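You operate a simulated robot arm through the tools that you are given. There is no shell and no other tool. Be economical: measure what you need, move in short steps, check, and stop when the job is done.

You are at the controls of a simulated robot arm. One attempt, no reset.

JOB
Take the grey strip from the near table top and put it on the white cover. Take the oval die and leave it on the blue cover. Fetch the core plug with the largest size on its label from the strap bench top and set it on the jig bench top. The order is free.

It is judged by the outcome, as a careful person would: the job done as asked, and still so three seconds after it is handed in. It fails if anything else is knocked over, pushed out of place, dropped, spilled or broken. A push-on lid holds only when it is set on centred and level and pressed home; a screw cap is set on level and turned clockwise until tight.

ROBOT AND FRAMES
A 7-joint arm with a two-finger parallel gripper on a trunk, on a base that drives. Base frame: it is fixed to the floor where the robot stands at the start and does not move with it; the origin is under the middle of the robot, x ahead of it, y to its left, z up; the surface under the hand at the start is at about z = 0.9. Readings come in m, degrees, newtons and seconds.
With the tool pointing down near the work surface it reaches from about 0.24 to 0.64 m from the robot's upright axis, wherever it stands. Its first joint turns from -166.0 to 166.0 degrees. Places, roughly: blue cover [2.25, 6.5, 0.75]; core plug [4.25, -2.25, 0.75]; grey strip (18x6x4 cm) [0.5, 0.1, 0.9]; jig bench top [4.5, -1.1, 0.8]; oval die [2.5, 6.5, 0.75]. Payload 1.57 kg.
The TCP is the grasp point between the finger pads, 0.03 m short of the fingertips. In the tool frame z runs along the fingers and y along their closing line. Largest opening 0.08 m; finger width 0.017, thickness 0.012; the body of the gripper, 0.04 by 0.082 m, starts 0.08 m behind the TCP.
Orientation is told as [roll, pitch, yaw] about the base's x, y, z axes, in that order, counted from this pose: with the fingers straight down and closing along the base's y, the tool's x points along the base's -x, its y along +y and its z along -z.

CONTROLS
- The arm moves only by the tool jog_arm. Its argument "deltas" is a list of rows, each a list of 7 numbers: the gripper command, from -1 (fully open) to 1 (shut), values between in proportion, then the shift along the tool's x, y, z in mm, then the turn, a rotation vector about the tool's x, y, z in degrees. In form: [[jaw, x, y, z, ax, ay, az], ...]. A call has 1 to 20 rows; each row shifts and turns the commanded pose from where the row before left it, along the tool's axes as they then stand. Each row takes 0.2 s and may step no farther than 0.05 m and 8.6 degrees from the row before; otherwise, or with a gripper value out of range, the whole call is refused. Where a pose cannot be reached the arm comes as near as it can. A force on the tool above 40 N (or 10 N above the force at the start of the call, whichever is more), or a blocked arm, ends the call early, and 0.2 s more pass. Each finger travels about 0.072 m/s and halts on what it meets, pressing with about 36 N; the grip force reading is that of the motor and also rises with nothing between the fingers. The clock runs only during rows and for 0.2 s after the last one: add rows that do not move to give the fingers time. It gives the time, the measured TCP pose, the force on the tool (base axes), the opening and the grip force at its end, in the units of the frame above (readings bear some noise), with the torque about the TCP (base axes, N m) and any sound that the robot's microphone picked up, and new pictures: "show" is both (left out), scene, wrist or none.
- Cameras (640 x 400 px; columns grow to the right, rows downward): "scene" is now at [0.2435, -0.0072, 1.4788]; the picture's right is [-0.08, -1.00, 0.00], its down [-0.77, 0.06, -0.64] and it looks along [0.64, -0.05, -0.77] (base axes); focal length 254 px, centre (320, 200). "wrist" rides on the gripper at [0.072, -0.007, -0.122] in the tool frame; the picture's right is [0.09, 1.00, 0.00], its down [-0.84, 0.08, -0.54] and it looks along [-0.54, 0.05, 0.84] (tool axes); focal length 238 px, centre (320, 200). There is no depth. A picture from a camera that has moved, and an enlarged one, comes with that camera's place and axes in the base frame and with its lens. The place of the scene camera against the robot may be out by one fixed shift of up to 0.018 m in any direction.
- raise_lower(by): slides the trunk up (or, below 0, down) by that many m; the arm and the scene camera ride with it, the base frame stays. It gives what a move gives, with no picture.
- roll_base(legs): drives the robot by 1 to 6 legs, each [ahead, left, turn to the left] in m, m and degrees, along the robot's own axes; the way and the turn of a leg run together, so that a leg with both is an arc; at most 1.5 m and 180 degrees a leg. The arm and the cameras ride along, it lands a little off, and it stops where it bumps. It gives what a move gives, and a new picture of the scene camera.
- aim_head(pan, tilt): turns the head with the scene camera to pan (to the left, within 86 degrees either way) and tilt (down, from -29 to 69), counted from straight ahead of the robot. It gives what a move gives, and a new picture of the scene camera.
- close_up(camera, box): a new picture of the part [left, top, right, bottom] of that camera's present view, enlarged. No time passes.
- job_done(): hands the job in; it is judged then, once.

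Work in short steps. Places have to be worked out from the pictures, the camera data and where the tool is seen: move nearer, look again, correct. Check each grasp and each placing, and mend what went wrong. You have 165 turns and 260 pictures in all, those below and enlarged ones among them. Open the gripper and draw the arm clear of the work before you hand the job in, unless the task says otherwise; then end with one line.

The tools are called after "Request:" as name(argument=value, ...) on one line, values as JSON. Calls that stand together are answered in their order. jog_arm: Moves the arm, as the interface text tells. Its arguments: {"type":"object","properties":{"deltas":{"type":"array","items":{"type":"array","items":{"type":"number"}}},"show":{"type":"string","enum":["both","scene","wrist","none"]}},"required":["deltas"]} The other tools are called the same way: raise_lower (by) slides the trunk up or down; roll_base (legs) drives the base; aim_head (pan, tilt) turns the head that bears the scene camera; close_up (camera, box) takes an enlarged picture of a part of a camera's view; job_done () hands the job in.

At the start:

```text
clock: 0.0
tcp_pos: [0.4952, -0.0173, 1.1842]
ee_rot: [0.0, 0.0, 0.0]
wrist_force: [0.1, 0.4, -0.4]
ft_torque: [0.01, -0.05, 0.01]
width: 0.08
grip_force: 0.1
trunk travel left (down, up): [-0.7, 0.29]
robot x, y, heading: [-0.0017, 0.0014, 0.1]
head pan, tilt: [-4.5, 50.4]
```

scene: 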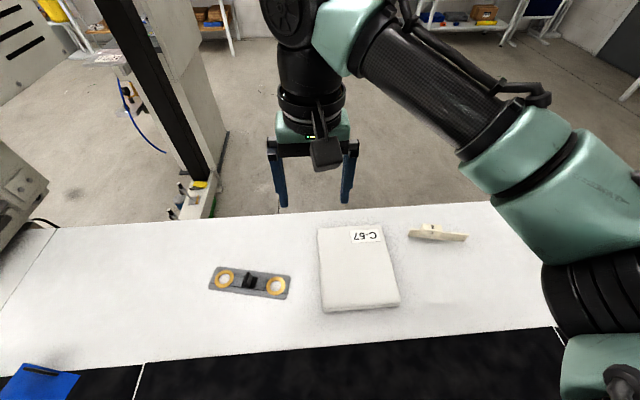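
wrist: 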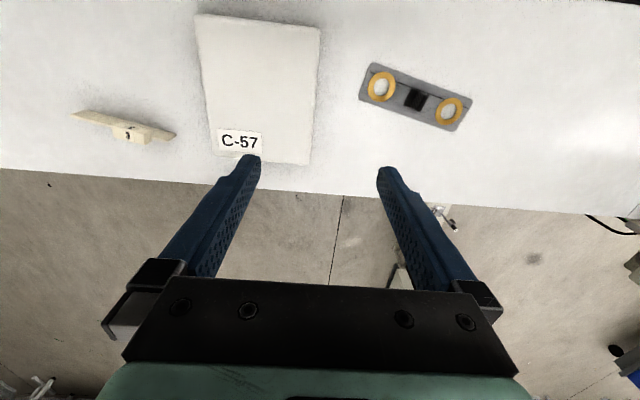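

I see the grey strip with a black knob in the middle and a white cover beside it on the near table. I'll enlarge both views for detail.

Request:
close_up(camera="scene", box=[190, 200, 490, 388])

Request:
close_up(camera="wrist", box=[340, 40, 500, 140])

```text
2.13 times, centred on (340, 294) of scene
camera zoom: at [0.2435, -0.0072, 1.4788], right [-0.08, -1.0, 0.0], down [-0.77, 0.06, -0.64], along [0.64, -0.05, -0.77], focal length 540 px, centre (277, 0)
```

zoom: 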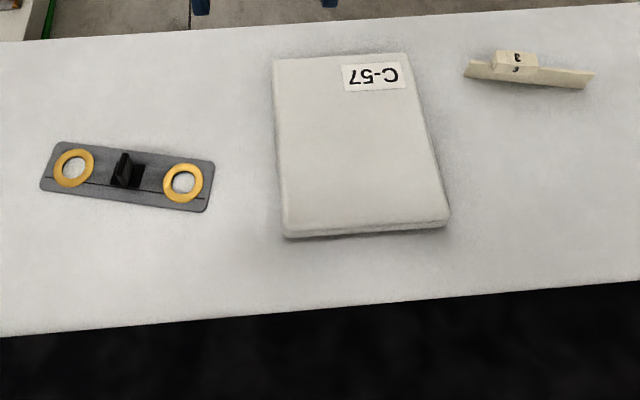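

```text
4.00 times, centred on (420, 90) of wrist
camera zoom: at [0.4228, -0.0233, 1.3054], right [-0.09, 1.0, 0.0], down [0.84, 0.08, 0.54], along [0.54, 0.05, -0.84], focal length 953 px, centre (-80, 640)
```

zoom: 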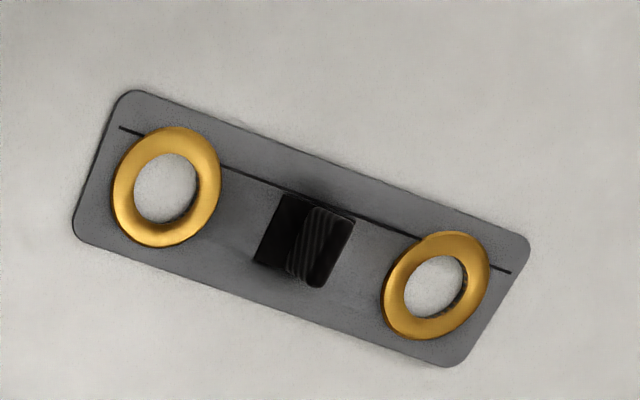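

The strip's fin is at about [0.48, 0.13], and the strip's long axis is turned about -14° from y. I'll move above it with yaw -14° and look.

Request:
jog_arm(deltas=[[-1, 3, 29.5, 27, 0, 0, 0], [-1, 3, 29.5, 27, 0, 0, 0], [-1, 3, 29.5, 27, 0, 0, 0], [-1, 3, 29.5, 27, 0, 0, 0], [-1, 3, 29.5, 27, 0, 0, 0], [-1, 0, 0, 0, 0, 0, 7], [-1, 0, 0, 0, 0, 0, 7], [-1, 0, 0, 0, 0, 0, 0], [-1, 0, 0, 0, 0, 0, 0]])

```text
clock: 2.0
tcp_pos: [0.4802, 0.1307, 1.0488]
ee_rot: [0.0, 0.0, -14.1]
wrist_force: [-0.4, -0.7, 0.0]
ft_torque: [0.0, 0.0, -0.01]
width: 0.0803
grip_force: 0.1
trunk travel left (down, up): [-0.7, 0.29]
robot x, y, heading: [0.0011, 0.0006, 0.1]
head pan, tilt: [-4.5, 50.4]
camera scene: at [0.2435, -0.0072, 1.4788], right [-0.08, -1.0, 0.0], down [-0.77, 0.06, -0.64], along [0.64, -0.05, -0.77], focal length 254 px, centre (320, 200)
camera wrist: at [0.4079, 0.1417, 1.1704], right [0.15, 0.99, 0.0], down [0.83, -0.13, 0.54], along [0.54, -0.08, -0.84], focal length 238 px, centre (320, 200)
```

scene: 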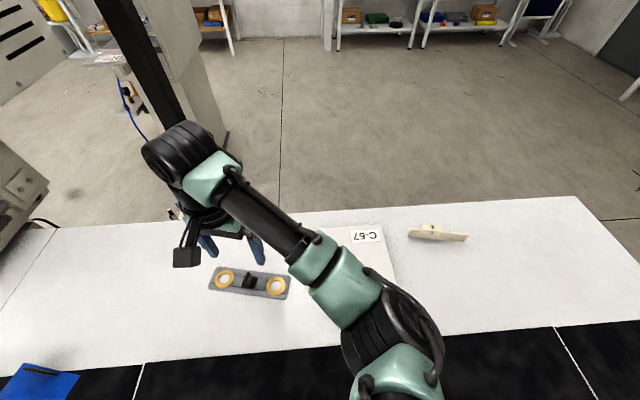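
wrist: 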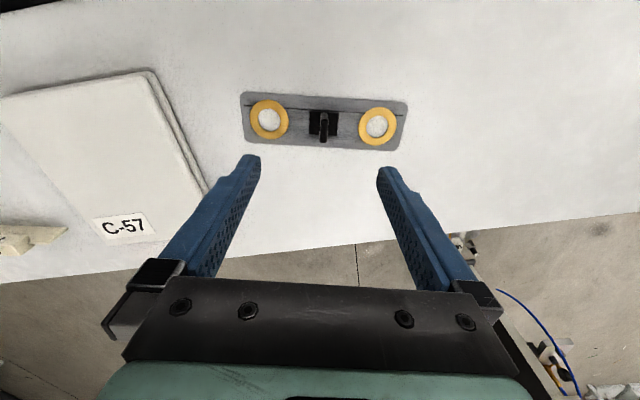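

The strip is now aligned with the closing line. I'll enlarge the fin to see how it is shaped.

Request:
close_up(camera="wrist", box=[240, 80, 400, 180])

```text
4.00 times, centred on (320, 130) of wrist
camera zoom: at [0.4079, 0.1417, 1.1704], right [0.15, 0.99, 0.0], down [0.83, -0.13, 0.54], along [0.54, -0.08, -0.84], focal length 953 px, centre (320, 480)
```

zoom: 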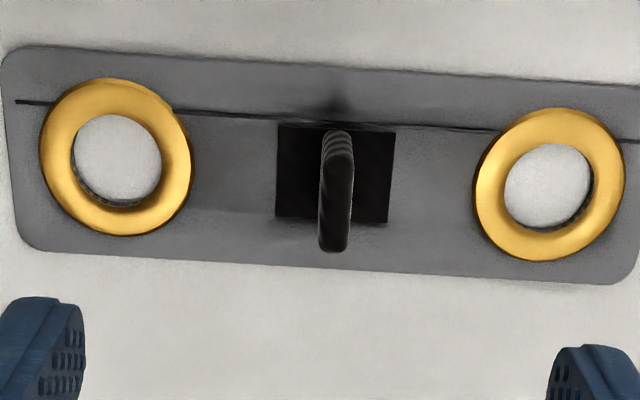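

Fin centre is about [0.479, 0.1355] and the rings sit at ±61 mm, so I'll half-close the jaws to keep the fingers off them and come down to z 0.965.

Request:
jog_arm(deltas=[[0, 2.2, 4.6, 20, 0, 0, 0], [0, 0, 0, 30, 0, 0, 0], [0, 0, 0, 34, 0, 0, 0], [0, 0, 0, 0, 0, 0, 0]], show="wrist")

```text
clock: 3.0
tcp_pos: [0.4792, 0.136, 0.9661]
ee_rot: [0.0, 0.1, -14.0]
wrist_force: [-0.5, -0.3, 0.8]
ft_torque: [0.01, 0.01, -0.02]
width: 0.04
grip_force: 0.2
trunk travel left (down, up): [-0.7, 0.29]
robot x, y, heading: [-0.0029, 0.0032, -0.1]
head pan, tilt: [-4.5, 50.4]
camera wrist: at [0.4073, 0.1473, 1.0862], right [0.15, 0.99, 0.0], down [0.83, -0.13, 0.54], along [0.54, -0.08, -0.84], focal length 238 px, centre (320, 200)
```

wrist: 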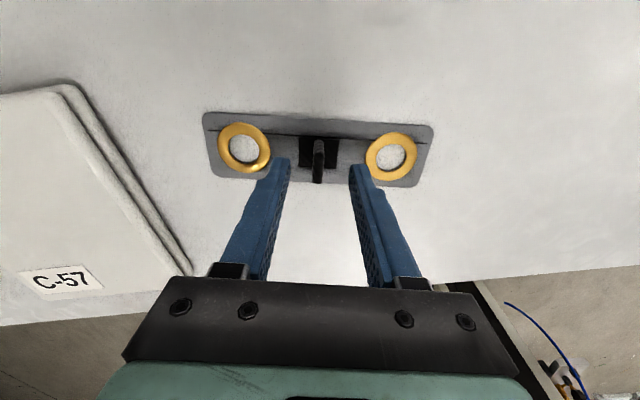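

Alignment looks good. I'll lower 22 mm and close on the fin.

Request:
jog_arm(deltas=[[0, 0, 0, 12, 0, 0, 0], [0, 0, 0, 10, 0, 0, 0], [0, 0, 0, 0, 0, 0, 0], [1, 0, 0, 0, 0, 0, 0], [1, 0, 0, 0, 0, 0, 0], [1, 0, 0, 0, 0, 0, 0]], show="wrist")

```text
clock: 4.4
tcp_pos: [0.4795, 0.1366, 0.9425]
ee_rot: [-0.1, -0.1, -13.9]
wrist_force: [-0.7, -0.5, -0.7]
ft_torque: [0.01, 0.0, 0.0]
width: 0.007
grip_force: 26.7
trunk travel left (down, up): [-0.7, 0.29]
robot x, y, heading: [0.0006, -0.0018, -0.2]
head pan, tilt: [-4.5, 50.4]
camera wrist: at [0.4071, 0.1475, 1.0641], right [0.15, 0.99, 0.0], down [0.83, -0.13, 0.54], along [0.54, -0.08, -0.84], focal length 238 px, centre (320, 200)
```

wrist: 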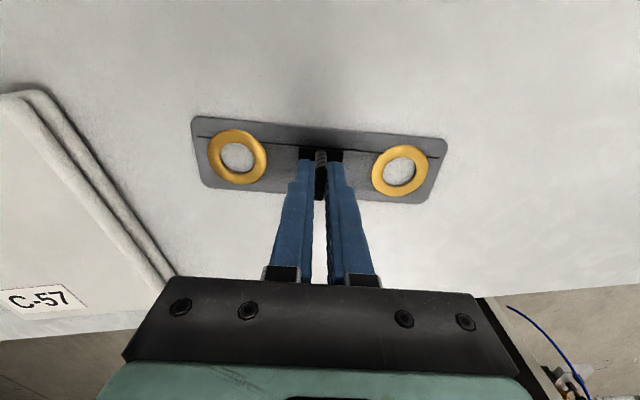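

The fin is held (7 mm, 27 N). I'll lift 100 mm.

Request:
jog_arm(deltas=[[1, 0, 0, -10, 0, 0, 0], [1, 0, 0, -25, 0, 0, 0], [1, 0, 0, -35, 0, 0, 0], [1, 0, 0, -30, 0, 0, 0], [1, 0, 0, 0, 0, 0, 0]], show="wrist")

```text
clock: 5.6
tcp_pos: [0.4787, 0.1342, 1.0441]
ee_rot: [0.0, 0.0, -14.0]
wrist_force: [-0.1, -0.5, 0.1]
ft_torque: [0.02, -0.01, 0.0]
width: 0.0068
grip_force: 26.4
trunk travel left (down, up): [-0.7, 0.29]
robot x, y, heading: [-0.0048, 0.0029, 0.2]
head pan, tilt: [-4.5, 50.4]
camera wrist: at [0.4069, 0.1465, 1.1651], right [0.15, 0.99, 0.0], down [0.83, -0.13, 0.54], along [0.54, -0.08, -0.84], focal length 238 px, centre (320, 200)
```

wrist: 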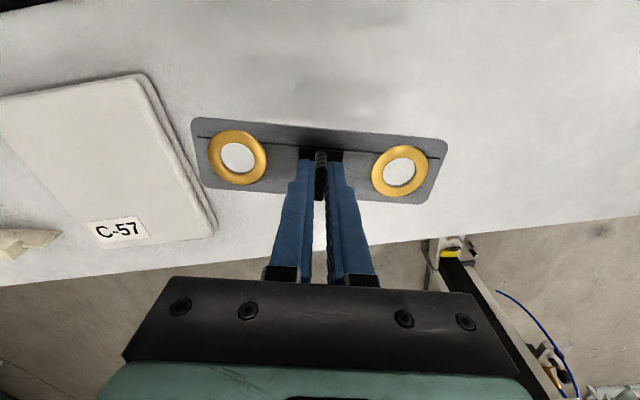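

The strip came up level with the grip. I'll carry it over the white cover, and turn it so its length runs along the cover's longer side.

Request:
jog_arm(deltas=[[1, -15, -39, 0, 0, 0, 0], [1, -15, -39, 0, 0, 0, 0], [1, -15, -39, 0, 0, 0, 0], [1, -15, -39, 0, 0, 0, 0], [1, -15, -39, 0, 0, 0, 0], [1, -14, -38, 0, 0, 0, 0], [1, 0, 0, 0, 0, 0, 8.5], [1, 0, 0, 0, 0, 0, 8.5], [1, 0, 0, 0, 0, 0, 8.5], [1, 0, 0, 0, 0, 0, 8.5], [1, 0, 0, 0, 0, 0, 8.5], [1, 0, 0, 0, 0, 0, 8.5], [1, 0, 0, 0, 0, 0, 8.5], [1, 0, 0, 0, 0, 0, 8.5], [1, 0, 0, 0, 0, 0, 8], [1, 0, 0, 0, 0, 0, 0], [1, 0, 0, 0, 0, 0, 0]])

```text
clock: 9.2
tcp_pos: [0.5089, -0.1121, 1.0421]
ee_rot: [0.0, 0.0, -90.1]
wrist_force: [-0.6, -0.2, 0.2]
ft_torque: [0.0, 0.03, 0.02]
width: 0.0068
grip_force: 26.5
trunk travel left (down, up): [-0.7, 0.29]
robot x, y, heading: [-0.0047, 0.002, -0.0]
head pan, tilt: [-4.5, 50.4]
camera scene: at [0.2436, -0.0073, 1.4788], right [-0.08, -1.0, 0.0], down [-0.77, 0.06, -0.64], along [0.64, -0.05, -0.77], focal length 254 px, centre (320, 200)
camera wrist: at [0.5022, -0.04, 1.1641], right [1.0, 0.09, 0.0], down [0.08, -0.84, 0.54], along [0.05, -0.54, -0.84], focal length 238 px, centre (320, 200)
```

scene: 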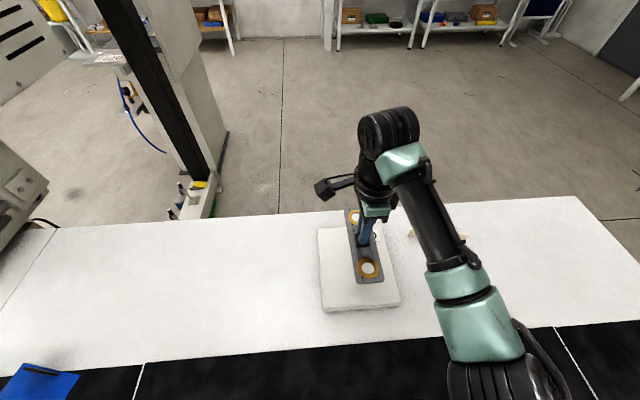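
wrist: 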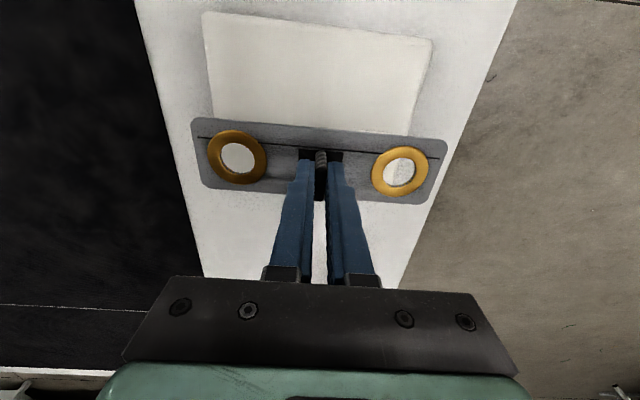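

From the wrist view the cover spans x 0.40–0.60, y -0.187–-0.026. I'll centre at [0.50, -0.107], come down 50 mm, then look.

Request:
jog_arm(deltas=[[1, 5, -8, 0, 0, 0, 0], [1, 0, 0, 20, 0, 0, 0], [1, 0, 0, 20, 0, 0, 0], [1, 0, 0, 10, 0, 0, 0], [1, 0, 0, 0, 0, 0, 0]])

Request:
close_up(camera="scene", box=[290, 190, 450, 320])

```text
clock: 10.4
tcp_pos: [0.5005, -0.1067, 0.9914]
ee_rot: [0.0, 0.0, -90.0]
wrist_force: [-0.4, 0.9, -0.5]
ft_torque: [0.02, 0.02, -0.01]
width: 0.007
grip_force: 26.0
trunk travel left (down, up): [-0.7, 0.29]
robot x, y, heading: [0.0006, -0.004, -0.0]
head pan, tilt: [-4.5, 50.4]
camera scene: at [0.2435, -0.0073, 1.4788], right [-0.08, -1.0, 0.0], down [-0.77, 0.06, -0.64], along [0.64, -0.05, -0.77], focal length 254 px, centre (320, 200)
camera wrist: at [0.4937, -0.0344, 1.1138], right [1.0, 0.09, 0.0], down [0.08, -0.84, 0.54], along [0.05, -0.54, -0.84], focal length 238 px, centre (320, 200)
```

scene: 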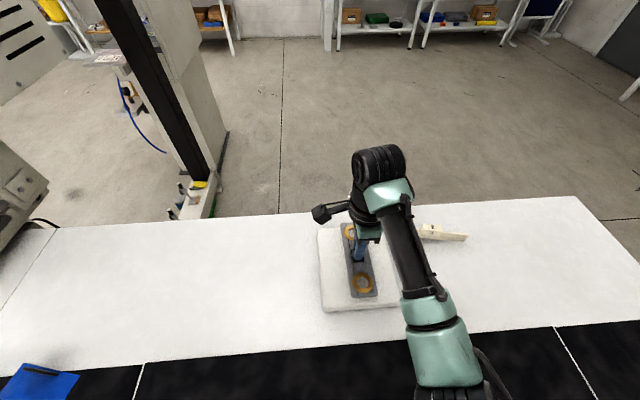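
wrist: 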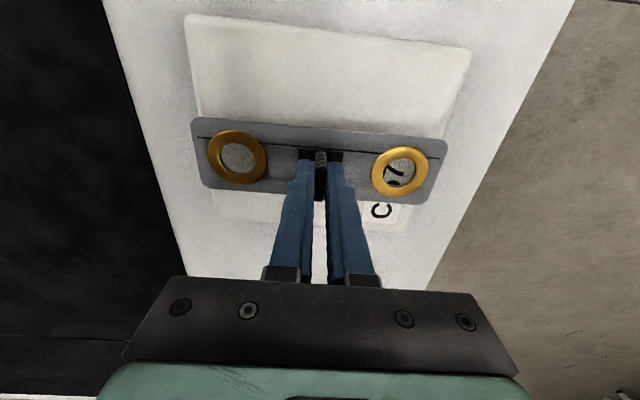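

```text
3.08 times, centred on (370, 255) of scene
camera zoom: at [0.2435, -0.0073, 1.4788], right [-0.08, -1.0, 0.0], down [-0.77, 0.06, -0.64], along [0.64, -0.05, -0.77], focal length 781 px, centre (166, 31)
```

zoom: 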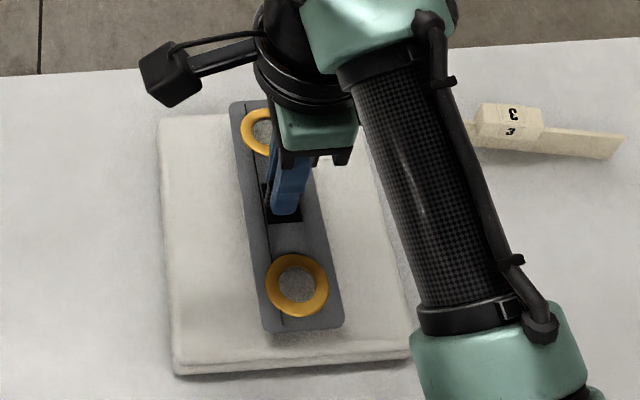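

Centred over the cover. The strip's underside is at about 0.949, so I'll lower in small steps watching the force.

Request:
jog_arm(deltas=[[1, 0, 0, 6, 0, 0, 0], [1, 0, 0, 5, 0, 0, 0], [1, 0, 0, 3, 0, 0, 0], [1, 0, 0, 0, 0, 0, 0]], show="wrist")

```text
clock: 11.4
tcp_pos: [0.5017, -0.1077, 0.9796]
ee_rot: [0.1, 0.1, -89.9]
wrist_force: [-0.2, 0.6, -0.7]
ft_torque: [-0.03, -0.04, 0.0]
width: 0.0067
grip_force: 26.0
trunk travel left (down, up): [-0.7, 0.29]
robot x, y, heading: [-0.002, -0.0021, 0.1]
head pan, tilt: [-4.5, 50.4]
camera wrist: at [0.4939, -0.0346, 1.1002], right [1.0, 0.09, 0.0], down [0.08, -0.84, 0.54], along [0.05, -0.54, -0.84], focal length 238 px, centre (320, 200)
```

wrist: 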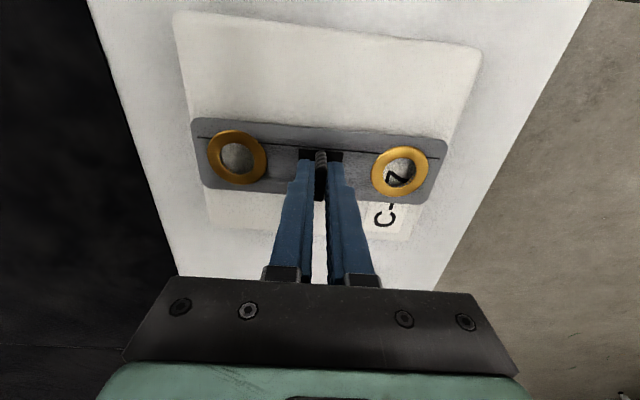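

No contact yet. Continuing down in 3 mm steps.

Request:
jog_arm(deltas=[[1, 0, 0, 3, 0, 0, 0], [1, 0, 0, 3, 0, 0, 0], [1, 0, 0, 3, 0, 0, 0], [1, 0, 0, 0, 0, 0, 0]], show="none")

Request:
jog_arm(deltas=[[1, 0, 0, 2, 0, 0, 0], [1, 0, 0, 2, 0, 0, 0], [1, 0, 0, 0, 0, 0, 0]], show="wrist")

```text
clock: 12.4
tcp_pos: [0.5008, -0.1069, 0.97]
ee_rot: [0.1, 0.0, -90.0]
wrist_force: [-0.1, 1.2, 3.8]
ft_torque: [-0.05, 0.03, 0.03]
width: 0.0071
grip_force: 26.1
trunk travel left (down, up): [-0.7, 0.29]
robot x, y, heading: [-0.0017, -0.0018, 0.1]
head pan, tilt: [-4.5, 50.4]
```

```text
clock: 13.2
tcp_pos: [0.5007, -0.1068, 0.9704]
ee_rot: [0.6, -0.1, -90.0]
wrist_force: [1.8, 2.9, 35.9]
ft_torque: [0.11, 0.24, -0.02]
width: 0.0069
grip_force: 26.1
trunk travel left (down, up): [-0.7, 0.29]
robot x, y, heading: [-0.0006, 0.001, 0.0]
head pan, tilt: [-4.5, 50.4]
camera wrist: at [0.4925, -0.0346, 1.0913], right [1.0, 0.09, 0.01], down [0.07, -0.84, 0.54], along [0.06, -0.54, -0.84], focal length 238 px, centre (320, 200)
```

wrist: 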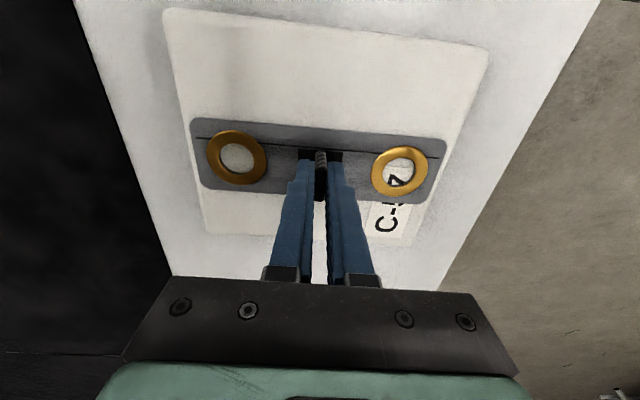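

Contact at TCP z 0.970. I'll back off 4 mm to take the pressing off, open to 40 mm (clear of the rings), and lift.

Request:
jog_arm(deltas=[[1, 0, 0, -4, 0, 0, 0], [1, 0, 0, 0, 0, 0, 0], [0, 0, 0, 0, 0, 0, 0], [0, 0, 0, 0, 0, 0, 0], [0, 0, 0, 0, 0, 0, 0], [0, 0, 0, -20, 0, 0, 0], [0, 0, 0, -40, 0, 0, 0], [0, 0, 0, -40, 0, 0, 0], [0, 0, 0, -40, 0, 0, 0], [0, 0, 0, 0, 0, 0, 0]])

```text
clock: 15.4
tcp_pos: [0.5009, -0.1068, 1.1093]
ee_rot: [0.0, 0.0, -90.0]
wrist_force: [-0.3, -0.1, -0.6]
ft_torque: [0.01, 0.01, 0.02]
width: 0.0401
grip_force: 0.2
trunk travel left (down, up): [-0.7, 0.29]
robot x, y, heading: [-0.003, 0.0023, -0.3]
head pan, tilt: [-4.5, 50.4]
camera scene: at [0.2437, -0.0072, 1.4788], right [-0.08, -1.0, 0.0], down [-0.77, 0.06, -0.64], along [0.64, -0.05, -0.77], focal length 254 px, centre (320, 200)
camera wrist: at [0.4944, -0.0347, 1.2314], right [1.0, 0.09, 0.0], down [0.08, -0.84, 0.54], along [0.05, -0.54, -0.84], focal length 238 px, centre (320, 200)
```

scene: 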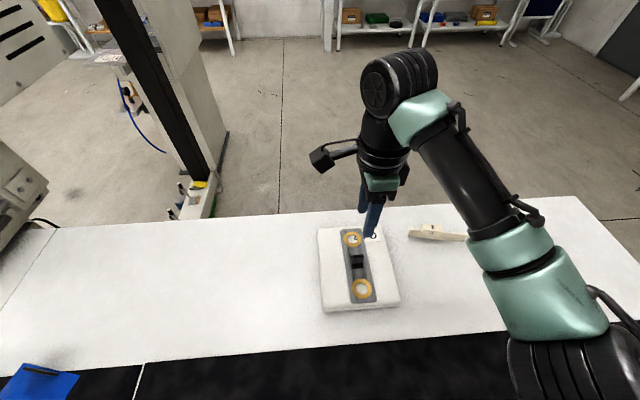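
wrist: 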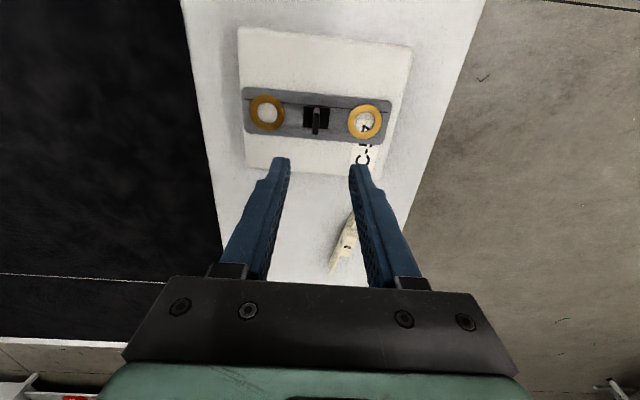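

The strip rests on the cover. Next I'll raise and tuck the arm for driving, turning yaw back to 0.

Request:
jog_arm(deltas=[[0, 0, 0, -40, 0, 0, 0], [0, 0, 0, -40, 0, 0, 0], [0, 35, -30, 0, 0, 0, -8.5], [0, 0, 0, 0, 0, 0, -8.5], [0, 0, 0, 0, 0, 0, -8.5], [0, 0, 0, 0, 0, 0, -8.5], [0, 0, 0, 0, 0, 0, -8.5], [0, 0, 0, 0, 0, 0, -8.5], [0, 0, 0, 0, 0, 0, -8.5], [0, 0, 0, 0, 0, 0, -8.5], [0, 0, 0, 0, 0, 0, -8.5], [0, 0, 0, 0, 0, 0, -8.5], [0, 0, 0, 0, 0, 0, -5], [0, 30, 30, 0, 0, 0, 0], [0, 30, 30, 0, 0, 0, 0], [0, 30, 0, 0, 0, 0, 0]], show="none")

Request:
aim_head(pan=60, tilt=25)

Request:
aim_head(pan=-60, tilt=25)

Request:
aim_head(pan=0, tilt=20)

```text
clock: 18.8
tcp_pos: [0.38, -0.0128, 1.1899]
ee_rot: [0.1, 0.1, 0.0]
wrist_force: [0.1, 0.8, -0.7]
ft_torque: [0.03, -0.01, 0.0]
width: 0.0397
grip_force: 0.1
trunk travel left (down, up): [-0.7, 0.29]
robot x, y, heading: [-0.0009, 0.0043, 0.2]
head pan, tilt: [-4.5, 50.4]
```

```text
clock: 20.1
tcp_pos: [0.3804, -0.0128, 1.1903]
ee_rot: [-0.1, 0.0, 0.0]
wrist_force: [-0.4, -0.6, 0.0]
ft_torque: [-0.03, 0.02, 0.02]
width: 0.0399
grip_force: 0.1
trunk travel left (down, up): [-0.7, 0.29]
robot x, y, heading: [0.0015, 0.0042, 0.0]
head pan, tilt: [60.0, 25.0]
camera scene: at [0.2132, 0.0785, 1.5168], right [0.87, -0.5, 0.0], down [-0.21, -0.37, -0.91], along [0.45, 0.78, -0.42], focal length 254 px, centre (320, 200)
```

scene: 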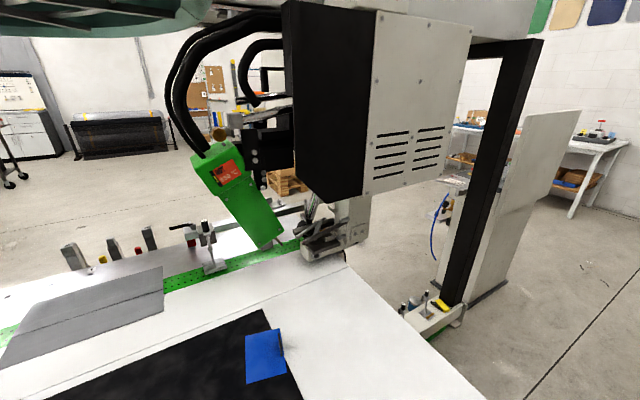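

```text
clock: 22.1
tcp_pos: [0.3808, -0.0125, 1.1903]
ee_rot: [-0.1, 0.0, 0.0]
wrist_force: [-0.2, 0.2, 0.0]
ft_torque: [-0.01, 0.02, 0.01]
width: 0.0402
grip_force: 0.0
trunk travel left (down, up): [-0.7, 0.29]
robot x, y, heading: [-0.0029, 0.0025, 0.1]
head pan, tilt: [-60.0, 25.0]
camera scene: at [0.2132, -0.081, 1.5168], right [-0.87, -0.5, 0.0], down [-0.21, 0.37, -0.91], along [0.45, -0.78, -0.42], focal length 254 px, centre (320, 200)
```

scene: 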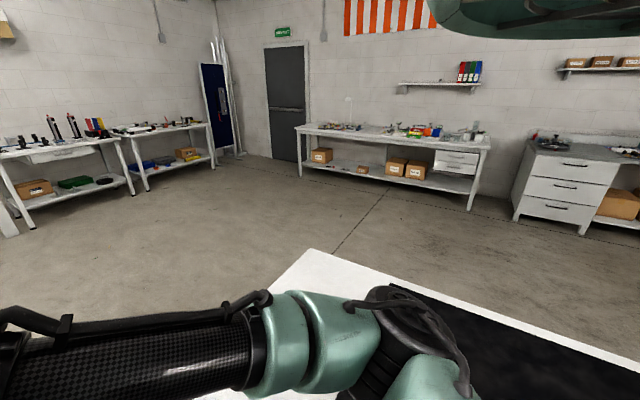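

```text
clock: 23.4
tcp_pos: [0.3807, -0.0119, 1.1911]
ee_rot: [0.0, -0.1, -0.1]
wrist_force: [0.6, -0.4, -0.1]
ft_torque: [-0.01, -0.01, -0.03]
width: 0.0403
grip_force: 0.1
trunk travel left (down, up): [-0.7, 0.29]
robot x, y, heading: [-0.0007, 0.0026, -0.0]
head pan, tilt: [0.0, 20.0]
camera scene: at [0.2602, -0.0013, 1.5249], right [0.0, -1.0, 0.0], down [-0.34, 0.0, -0.94], along [0.94, 0.0, -0.34], focal length 254 px, centre (320, 200)
```

scene: 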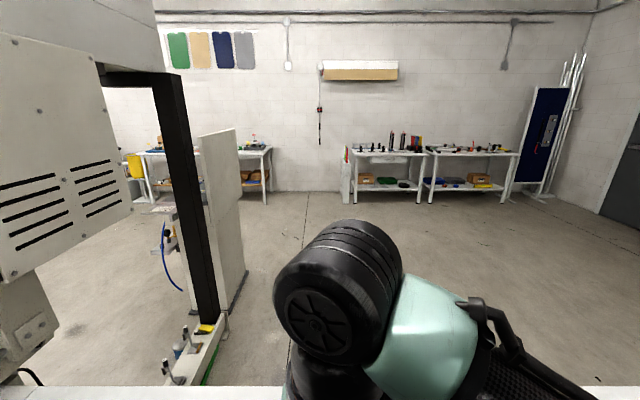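

Benches ahead match the jig bench (y≈-1.1) and strap bench (y≈-2.25). The table seems to extend around me, so before driving I'll look down and to the sides.

Request:
aim_head(pan=-80, tilt=60)

Request:
aim_head(pan=80, tilt=60)

Request:
aim_head(pan=86, tilt=20)

Request:
aim_head(pan=-86, tilt=30)

```text
clock: 25.0
tcp_pos: [0.3802, -0.0119, 1.1887]
ee_rot: [0.0, 0.0, 0.0]
wrist_force: [0.1, -0.5, -0.4]
ft_torque: [-0.03, -0.02, 0.03]
width: 0.0401
grip_force: 0.1
trunk travel left (down, up): [-0.7, 0.29]
robot x, y, heading: [-0.0042, -0.004, -0.1]
head pan, tilt: [-80.0, 60.0]
camera scene: at [0.1787, -0.0669, 1.4668], right [-0.98, -0.17, 0.0], down [-0.15, 0.85, -0.5], along [0.09, -0.49, -0.87], focal length 254 px, centre (320, 200)
```

scene: 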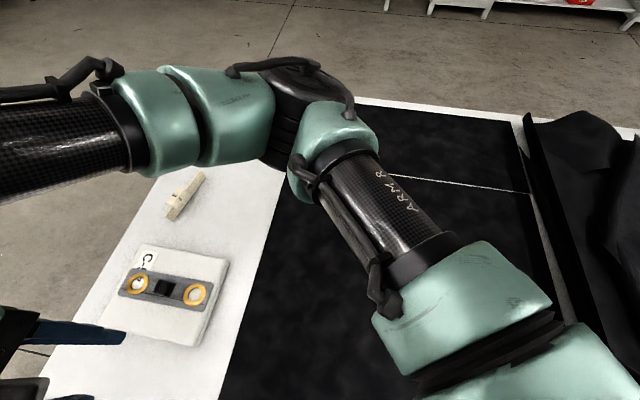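

```text
clock: 27.4
tcp_pos: [0.3811, -0.0123, 1.1902]
ee_rot: [-0.1, 0.0, 0.0]
wrist_force: [0.9, 0.7, 0.7]
ft_torque: [-0.02, 0.0, -0.01]
width: 0.04
grip_force: 0.0
trunk travel left (down, up): [-0.7, 0.29]
robot x, y, heading: [0.0011, -0.0006, -0.3]
head pan, tilt: [80.0, 60.0]
camera scene: at [0.1787, 0.0644, 1.4668], right [0.98, -0.17, 0.0], down [-0.15, -0.85, -0.5], along [0.09, 0.49, -0.87], focal length 254 px, centre (320, 200)
```

scene: 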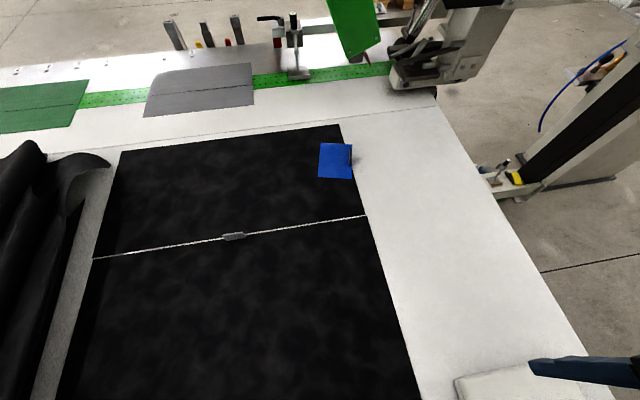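

```text
clock: 28.5
tcp_pos: [0.3813, -0.0125, 1.19]
ee_rot: [0.0, 0.0, 0.1]
wrist_force: [-1.0, -0.3, -0.3]
ft_torque: [-0.01, 0.01, -0.06]
width: 0.0399
grip_force: 0.1
trunk travel left (down, up): [-0.7, 0.29]
robot x, y, heading: [0.0006, 0.0005, -0.1]
head pan, tilt: [85.9, 20.0]
camera scene: at [0.1737, 0.0917, 1.5248], right [1.0, -0.07, 0.0], down [-0.02, -0.34, -0.94], along [0.07, 0.94, -0.34], focal length 254 px, centre (320, 200)
```

scene: 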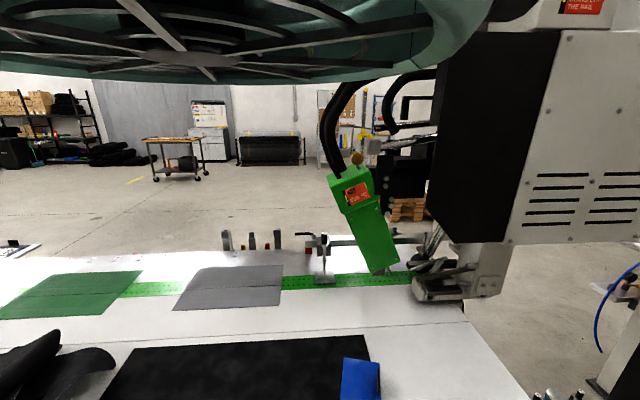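

```text
clock: 31.1
tcp_pos: [0.381, -0.0113, 1.1908]
ee_rot: [0.0, -0.1, -0.1]
wrist_force: [-0.4, -0.4, 0.2]
ft_torque: [-0.01, 0.0, 0.0]
width: 0.04
grip_force: 0.1
trunk travel left (down, up): [-0.7, 0.29]
robot x, y, heading: [0.0048, -0.0014, 0.1]
head pan, tilt: [-85.9, 30.0]
camera scene: at [0.1736, -0.0914, 1.5089], right [-1.0, -0.07, 0.0], down [-0.04, 0.5, -0.87], along [0.06, -0.86, -0.5], focal length 254 px, centre (320, 200)
```

scene: 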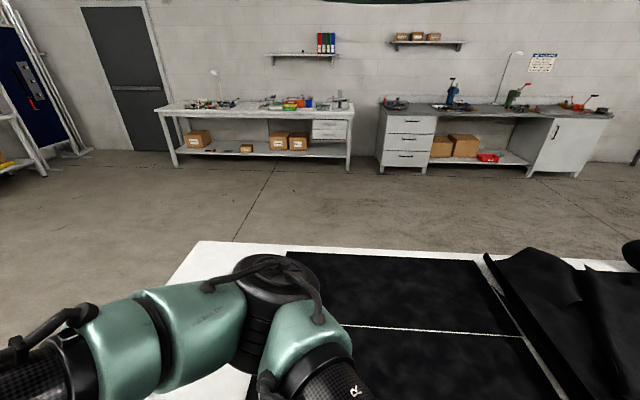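

The mat seems to run right under me. One look straight down and a leftward view will tell where the real table edge is.

Request:
aim_head(pan=0, tilt=69)

Request:
aim_head(pan=-86, tilt=69)

```text
clock: 32.7
tcp_pos: [0.3805, -0.0125, 1.1901]
ee_rot: [0.0, 0.0, 0.0]
wrist_force: [0.3, 0.7, 0.2]
ft_torque: [-0.03, -0.01, 0.02]
width: 0.0401
grip_force: 0.1
trunk travel left (down, up): [-0.7, 0.29]
robot x, y, heading: [0.0007, -0.0006, 0.0]
head pan, tilt: [0.0, 68.8]
camera scene: at [0.223, -0.0013, 1.4574], right [0.0, -1.0, 0.0], down [-0.93, 0.0, -0.36], along [0.36, 0.0, -0.93], focal length 254 px, centre (320, 200)
```

scene: 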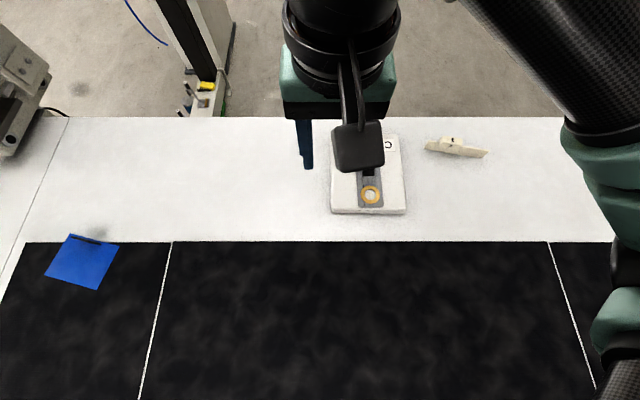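

```text
clock: 34.3
tcp_pos: [0.3808, -0.0126, 1.1902]
ee_rot: [0.1, 0.1, 0.0]
wrist_force: [0.3, 0.0, 0.8]
ft_torque: [-0.02, 0.0, -0.01]
width: 0.0397
grip_force: 0.1
trunk travel left (down, up): [-0.7, 0.29]
robot x, y, heading: [0.002, -0.0007, -0.2]
head pan, tilt: [-85.9, 68.8]
camera scene: at [0.1711, -0.057, 1.4574], right [-1.0, -0.07, 0.0], down [-0.07, 0.93, -0.36], along [0.03, -0.36, -0.93], focal length 254 px, centre (320, 200)
```

scene: 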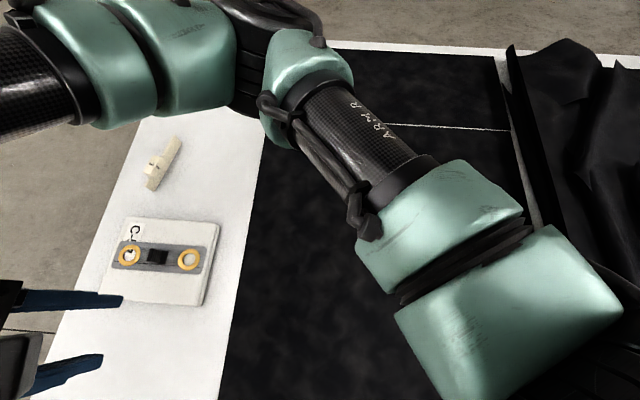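

The table in view underlies even my own stance, so its drawn extent isn't all solid. I'll back off a little first, then sidestep right past the table's end (y≈-0.8) into the open floor.

Request:
aim_head(pan=-30, tilt=35)

Request:
roll_base(legs=[[-0.3, 0, 0]])

```text
clock: 35.6
tcp_pos: [0.3804, -0.0118, 1.1906]
ee_rot: [0.0, 0.1, -0.1]
wrist_force: [-0.3, 0.1, -0.1]
ft_torque: [0.01, 0.0, -0.04]
width: 0.0402
grip_force: 0.0
trunk travel left (down, up): [-0.7, 0.29]
robot x, y, heading: [0.0002, 0.0033, 0.1]
head pan, tilt: [-30.0, 35.0]
camera scene: at [0.2433, -0.0453, 1.501], right [-0.5, -0.87, 0.0], down [-0.5, 0.29, -0.82], along [0.71, -0.41, -0.57], focal length 254 px, centre (320, 200)
```

scene: 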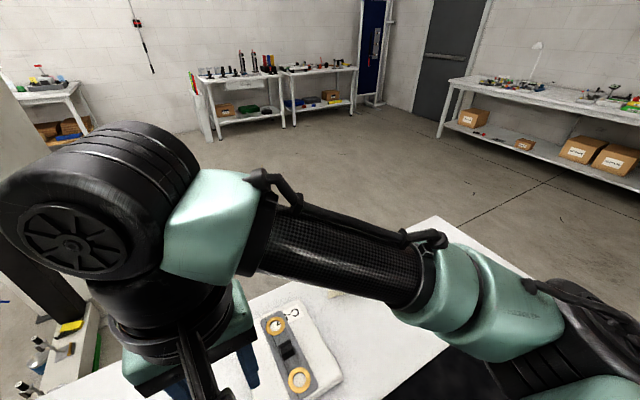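

```text
clock: 37.6
tcp_pos: [0.0827, -0.012, 1.19]
ee_rot: [0.0, 0.0, 0.0]
wrist_force: [-0.3, 0.4, -0.4]
ft_torque: [-0.02, 0.03, -0.01]
width: 0.0399
grip_force: 0.1
trunk travel left (down, up): [-0.7, 0.29]
robot x, y, heading: [-0.299, 0.0032, -0.1]
head pan, tilt: [-30.0, 35.0]
camera scene: at [-0.0551, -0.0453, 1.5011], right [-0.5, -0.87, 0.0], down [-0.5, 0.29, -0.82], along [0.71, -0.41, -0.57], focal length 254 px, centre (320, 200)
```

scene: 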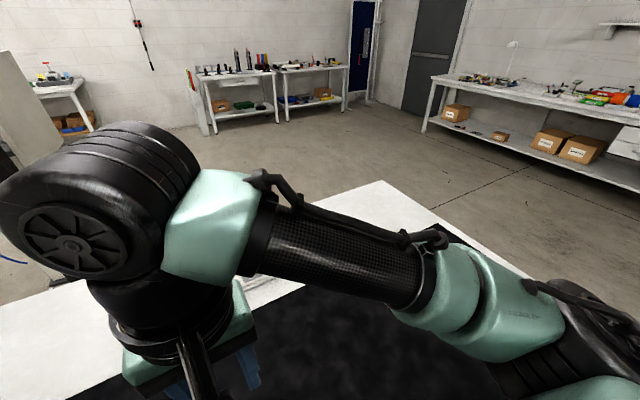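

No bump. Now sidestep right in two legs.

Request:
roll_base(legs=[[0, -1.0, 0], [0, -0.9, 0]])

```text
clock: 47.0
tcp_pos: [0.0812, -1.8973, 1.1906]
ee_rot: [0.1, 0.0, -0.2]
wrist_force: [-0.3, -0.3, -0.1]
ft_torque: [-0.02, 0.04, -0.01]
width: 0.04
grip_force: 0.1
trunk travel left (down, up): [-0.7, 0.29]
robot x, y, heading: [-0.2969, -1.8823, -0.2]
head pan, tilt: [-30.0, 35.0]
camera scene: at [-0.0563, -1.9299, 1.5011], right [-0.5, -0.87, 0.0], down [-0.5, 0.29, -0.82], along [0.71, -0.41, -0.57], focal length 254 px, centre (320, 200)
```

scene: 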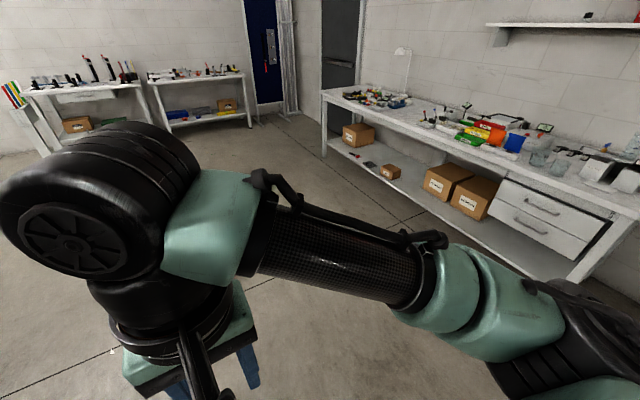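

Open floor ahead. Driving toward the strap bench, stopping about 1 m short.

Request:
aim_head(pan=0, tilt=25)

Request:
roll_base(legs=[[1.5, -0.15, 0], [1.4, -0.15, 0]])

```text
clock: 48.0
tcp_pos: [0.0815, -1.8975, 1.19]
ee_rot: [0.0, 0.0, -0.1]
wrist_force: [0.4, 0.9, 0.0]
ft_torque: [-0.02, -0.01, -0.02]
width: 0.0401
grip_force: 0.0
trunk travel left (down, up): [-0.7, 0.29]
robot x, y, heading: [-0.2979, -1.8858, 0.1]
head pan, tilt: [0.0, 25.0]
camera scene: at [-0.0404, -1.8859, 1.5168], right [0.0, -1.0, 0.0], down [-0.42, 0.0, -0.91], along [0.91, 0.0, -0.42], focal length 254 px, centre (320, 200)
```

scene: 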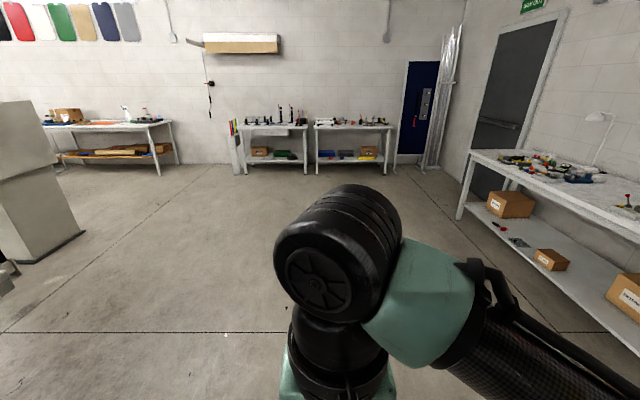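

```text
refused: leg 1 is longer than a leg can be; nothing moved
```

Leg slightly too long; I'll shorten it.

Request:
roll_base(legs=[[1.45, -0.15, 0], [1.45, -0.15, 0]])

```text
clock: 62.0
tcp_pos: [2.9485, -2.2583, 1.1904]
ee_rot: [0.0, 0.0, -1.4]
wrist_force: [0.8, 0.6, -0.1]
ft_torque: [0.0, 0.0, 0.01]
width: 0.0399
grip_force: 0.0
trunk travel left (down, up): [-0.7, 0.29]
robot x, y, heading: [2.5656, -2.2361, -1.4]
head pan, tilt: [0.0, 25.0]
camera scene: at [2.826, -2.244, 1.5168], right [-0.02, -1.0, 0.0], down [-0.42, 0.01, -0.91], along [0.91, -0.02, -0.42], focal length 254 px, centre (320, 200)
```

scene: 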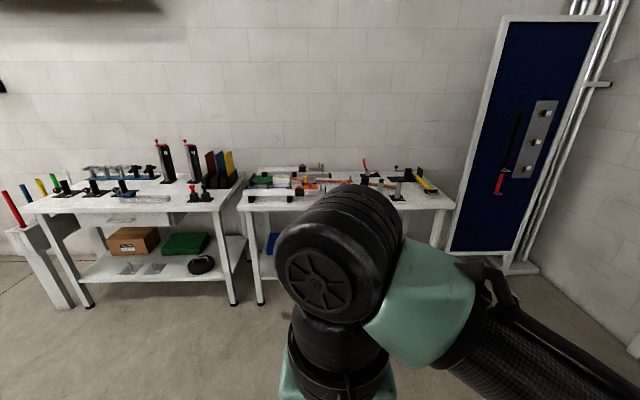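

I'll enlarge the bench tops.

Request:
close_up(camera="scene", box=[230, 140, 470, 290])

Request:
close_up(camera="scene", box=[0, 120, 250, 276])

```text
2.67 times, centred on (350, 215) of scene
camera zoom: at [2.826, -2.244, 1.5168], right [-0.02, -1.0, 0.0], down [-0.42, 0.01, -0.91], along [0.91, -0.02, -0.42], focal length 677 px, centre (240, 160)
```

zoom: 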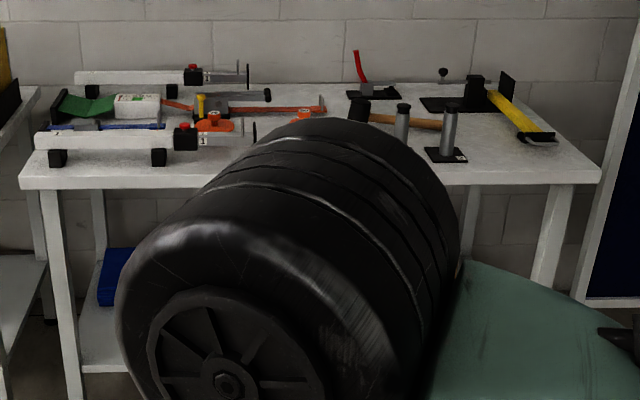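

```text
2.56 times, centred on (125, 198) of scene
camera zoom: at [2.826, -2.244, 1.5168], right [-0.02, -1.0, 0.0], down [-0.42, 0.01, -0.91], along [0.91, -0.02, -0.42], focal length 650 px, centre (819, 205)
```

zoom: 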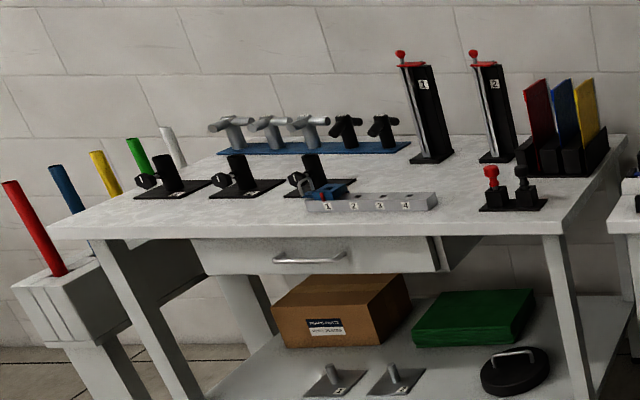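

The bench's front edge seems to be near x≈4.4. I'll swing the hand to my left to clear the view and drive closer.

Request:
roll_base(legs=[[0.8, 0, 1.4]])

Request:
jog_arm(deltas=[[0, 0, 45, 0, 0, 0, 0], [0, 0, 45, 0, 0, 0, 0], [0, 0, 45, 0, 0, 0, 0], [0, 0, 45, 0, 0, 0, 0], [0, 0, 45, 0, 0, 0, 0], [0, 15, 40, 0, 0, 0, 0], [0, 15, 40, 0, 0, 0, 0], [0, 0, 0, 0, 0, 0, 0]])

```text
clock: 66.3
tcp_pos: [3.7502, -2.2527, 1.1903]
ee_rot: [0.0, 0.0, 0.5]
wrist_force: [0.3, -1.0, -0.7]
ft_torque: [0.01, 0.0, 0.01]
width: 0.0398
grip_force: 0.1
trunk travel left (down, up): [-0.7, 0.29]
robot x, y, heading: [3.3725, -2.2399, 0.4]
head pan, tilt: [0.0, 25.0]
camera scene: at [3.63, -2.2421, 1.5168], right [0.01, -1.0, 0.0], down [-0.42, 0.0, -0.91], along [0.91, 0.01, -0.42], focal length 254 px, centre (320, 200)
```

scene: 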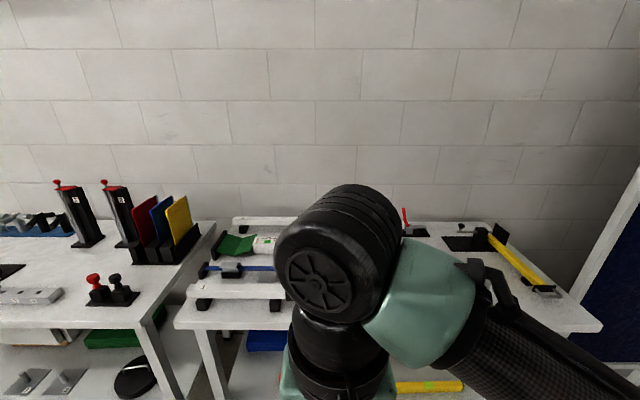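

```text
clock: 68.1
tcp_pos: [3.719, -1.9471, 1.1909]
ee_rot: [0.1, 0.1, 0.4]
wrist_force: [1.2, -0.5, 0.8]
ft_torque: [0.03, 0.0, 0.01]
width: 0.0399
grip_force: 0.0
trunk travel left (down, up): [-0.7, 0.29]
robot x, y, heading: [3.3711, -2.2421, 0.4]
head pan, tilt: [0.0, 25.0]
camera scene: at [3.6299, -2.2429, 1.5168], right [0.01, -1.0, 0.0], down [-0.42, 0.0, -0.91], along [0.91, 0.01, -0.42], focal length 254 px, centre (320, 200)
camera wrist: at [3.6469, -1.954, 1.3119], right [-0.1, 0.99, 0.0], down [0.84, 0.08, 0.54], along [0.54, 0.05, -0.84], focal length 238 px, centre (320, 200)
```

scene: 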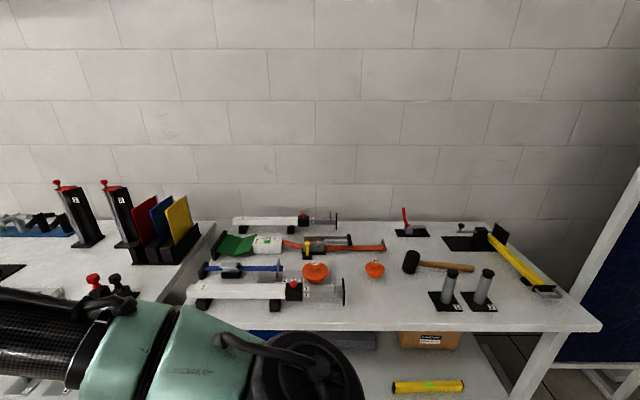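
wrist: 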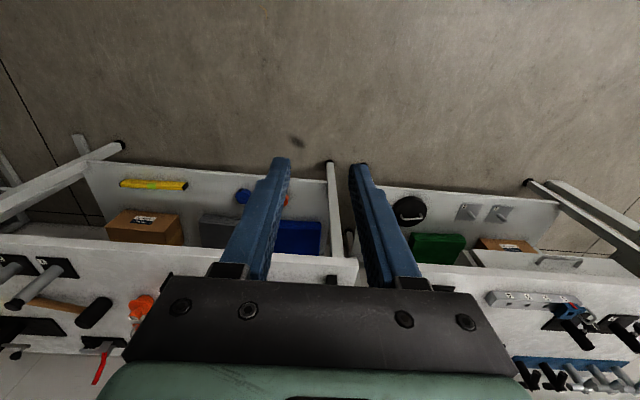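

Now the bench top is clear to view. I'll enlarge it to find the core plugs' labels.

Request:
close_up(camera="scene", box=[290, 240, 410, 315])

Request:
close_up(camera="scene", box=[400, 200, 560, 315])

Request:
close_up(camera="scene", box=[180, 200, 340, 315])

```text
5.33 times, centred on (350, 278) of scene
camera zoom: at [3.6299, -2.2429, 1.5168], right [0.01, -1.0, 0.0], down [-0.42, 0.0, -0.91], along [0.91, 0.01, -0.42], focal length 1354 px, centre (160, -213)
```

zoom: 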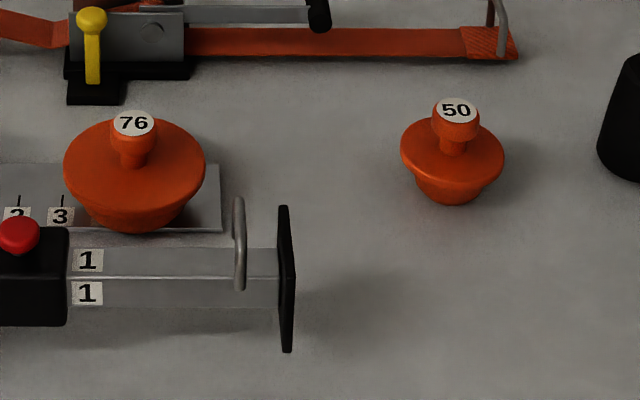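

```text
3.48 times, centred on (480, 258) of scene
camera zoom: at [3.6299, -2.2429, 1.5168], right [0.01, -1.0, 0.0], down [-0.42, 0.0, -0.91], along [0.91, 0.01, -0.42], focal length 883 px, centre (-236, 0)
```

zoom: 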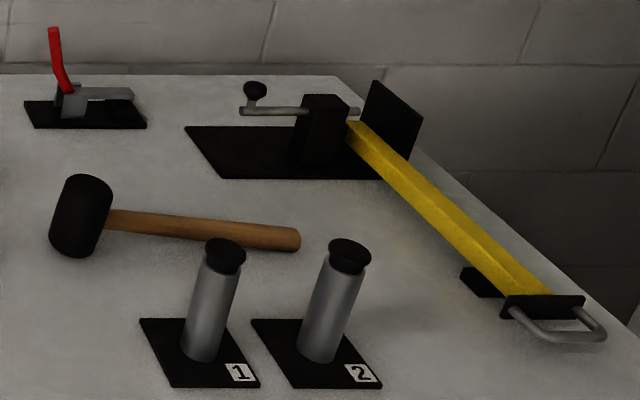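

```text
3.48 times, centred on (260, 258) of scene
camera zoom: at [3.6299, -2.2429, 1.5168], right [0.01, -1.0, 0.0], down [-0.42, 0.0, -0.91], along [0.91, 0.01, -0.42], focal length 883 px, centre (529, 0)
```

zoom: 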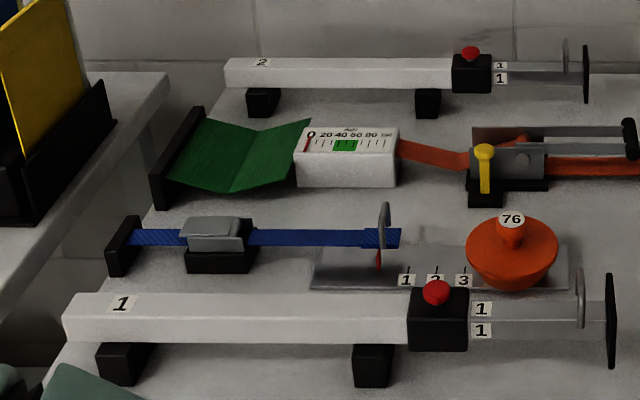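

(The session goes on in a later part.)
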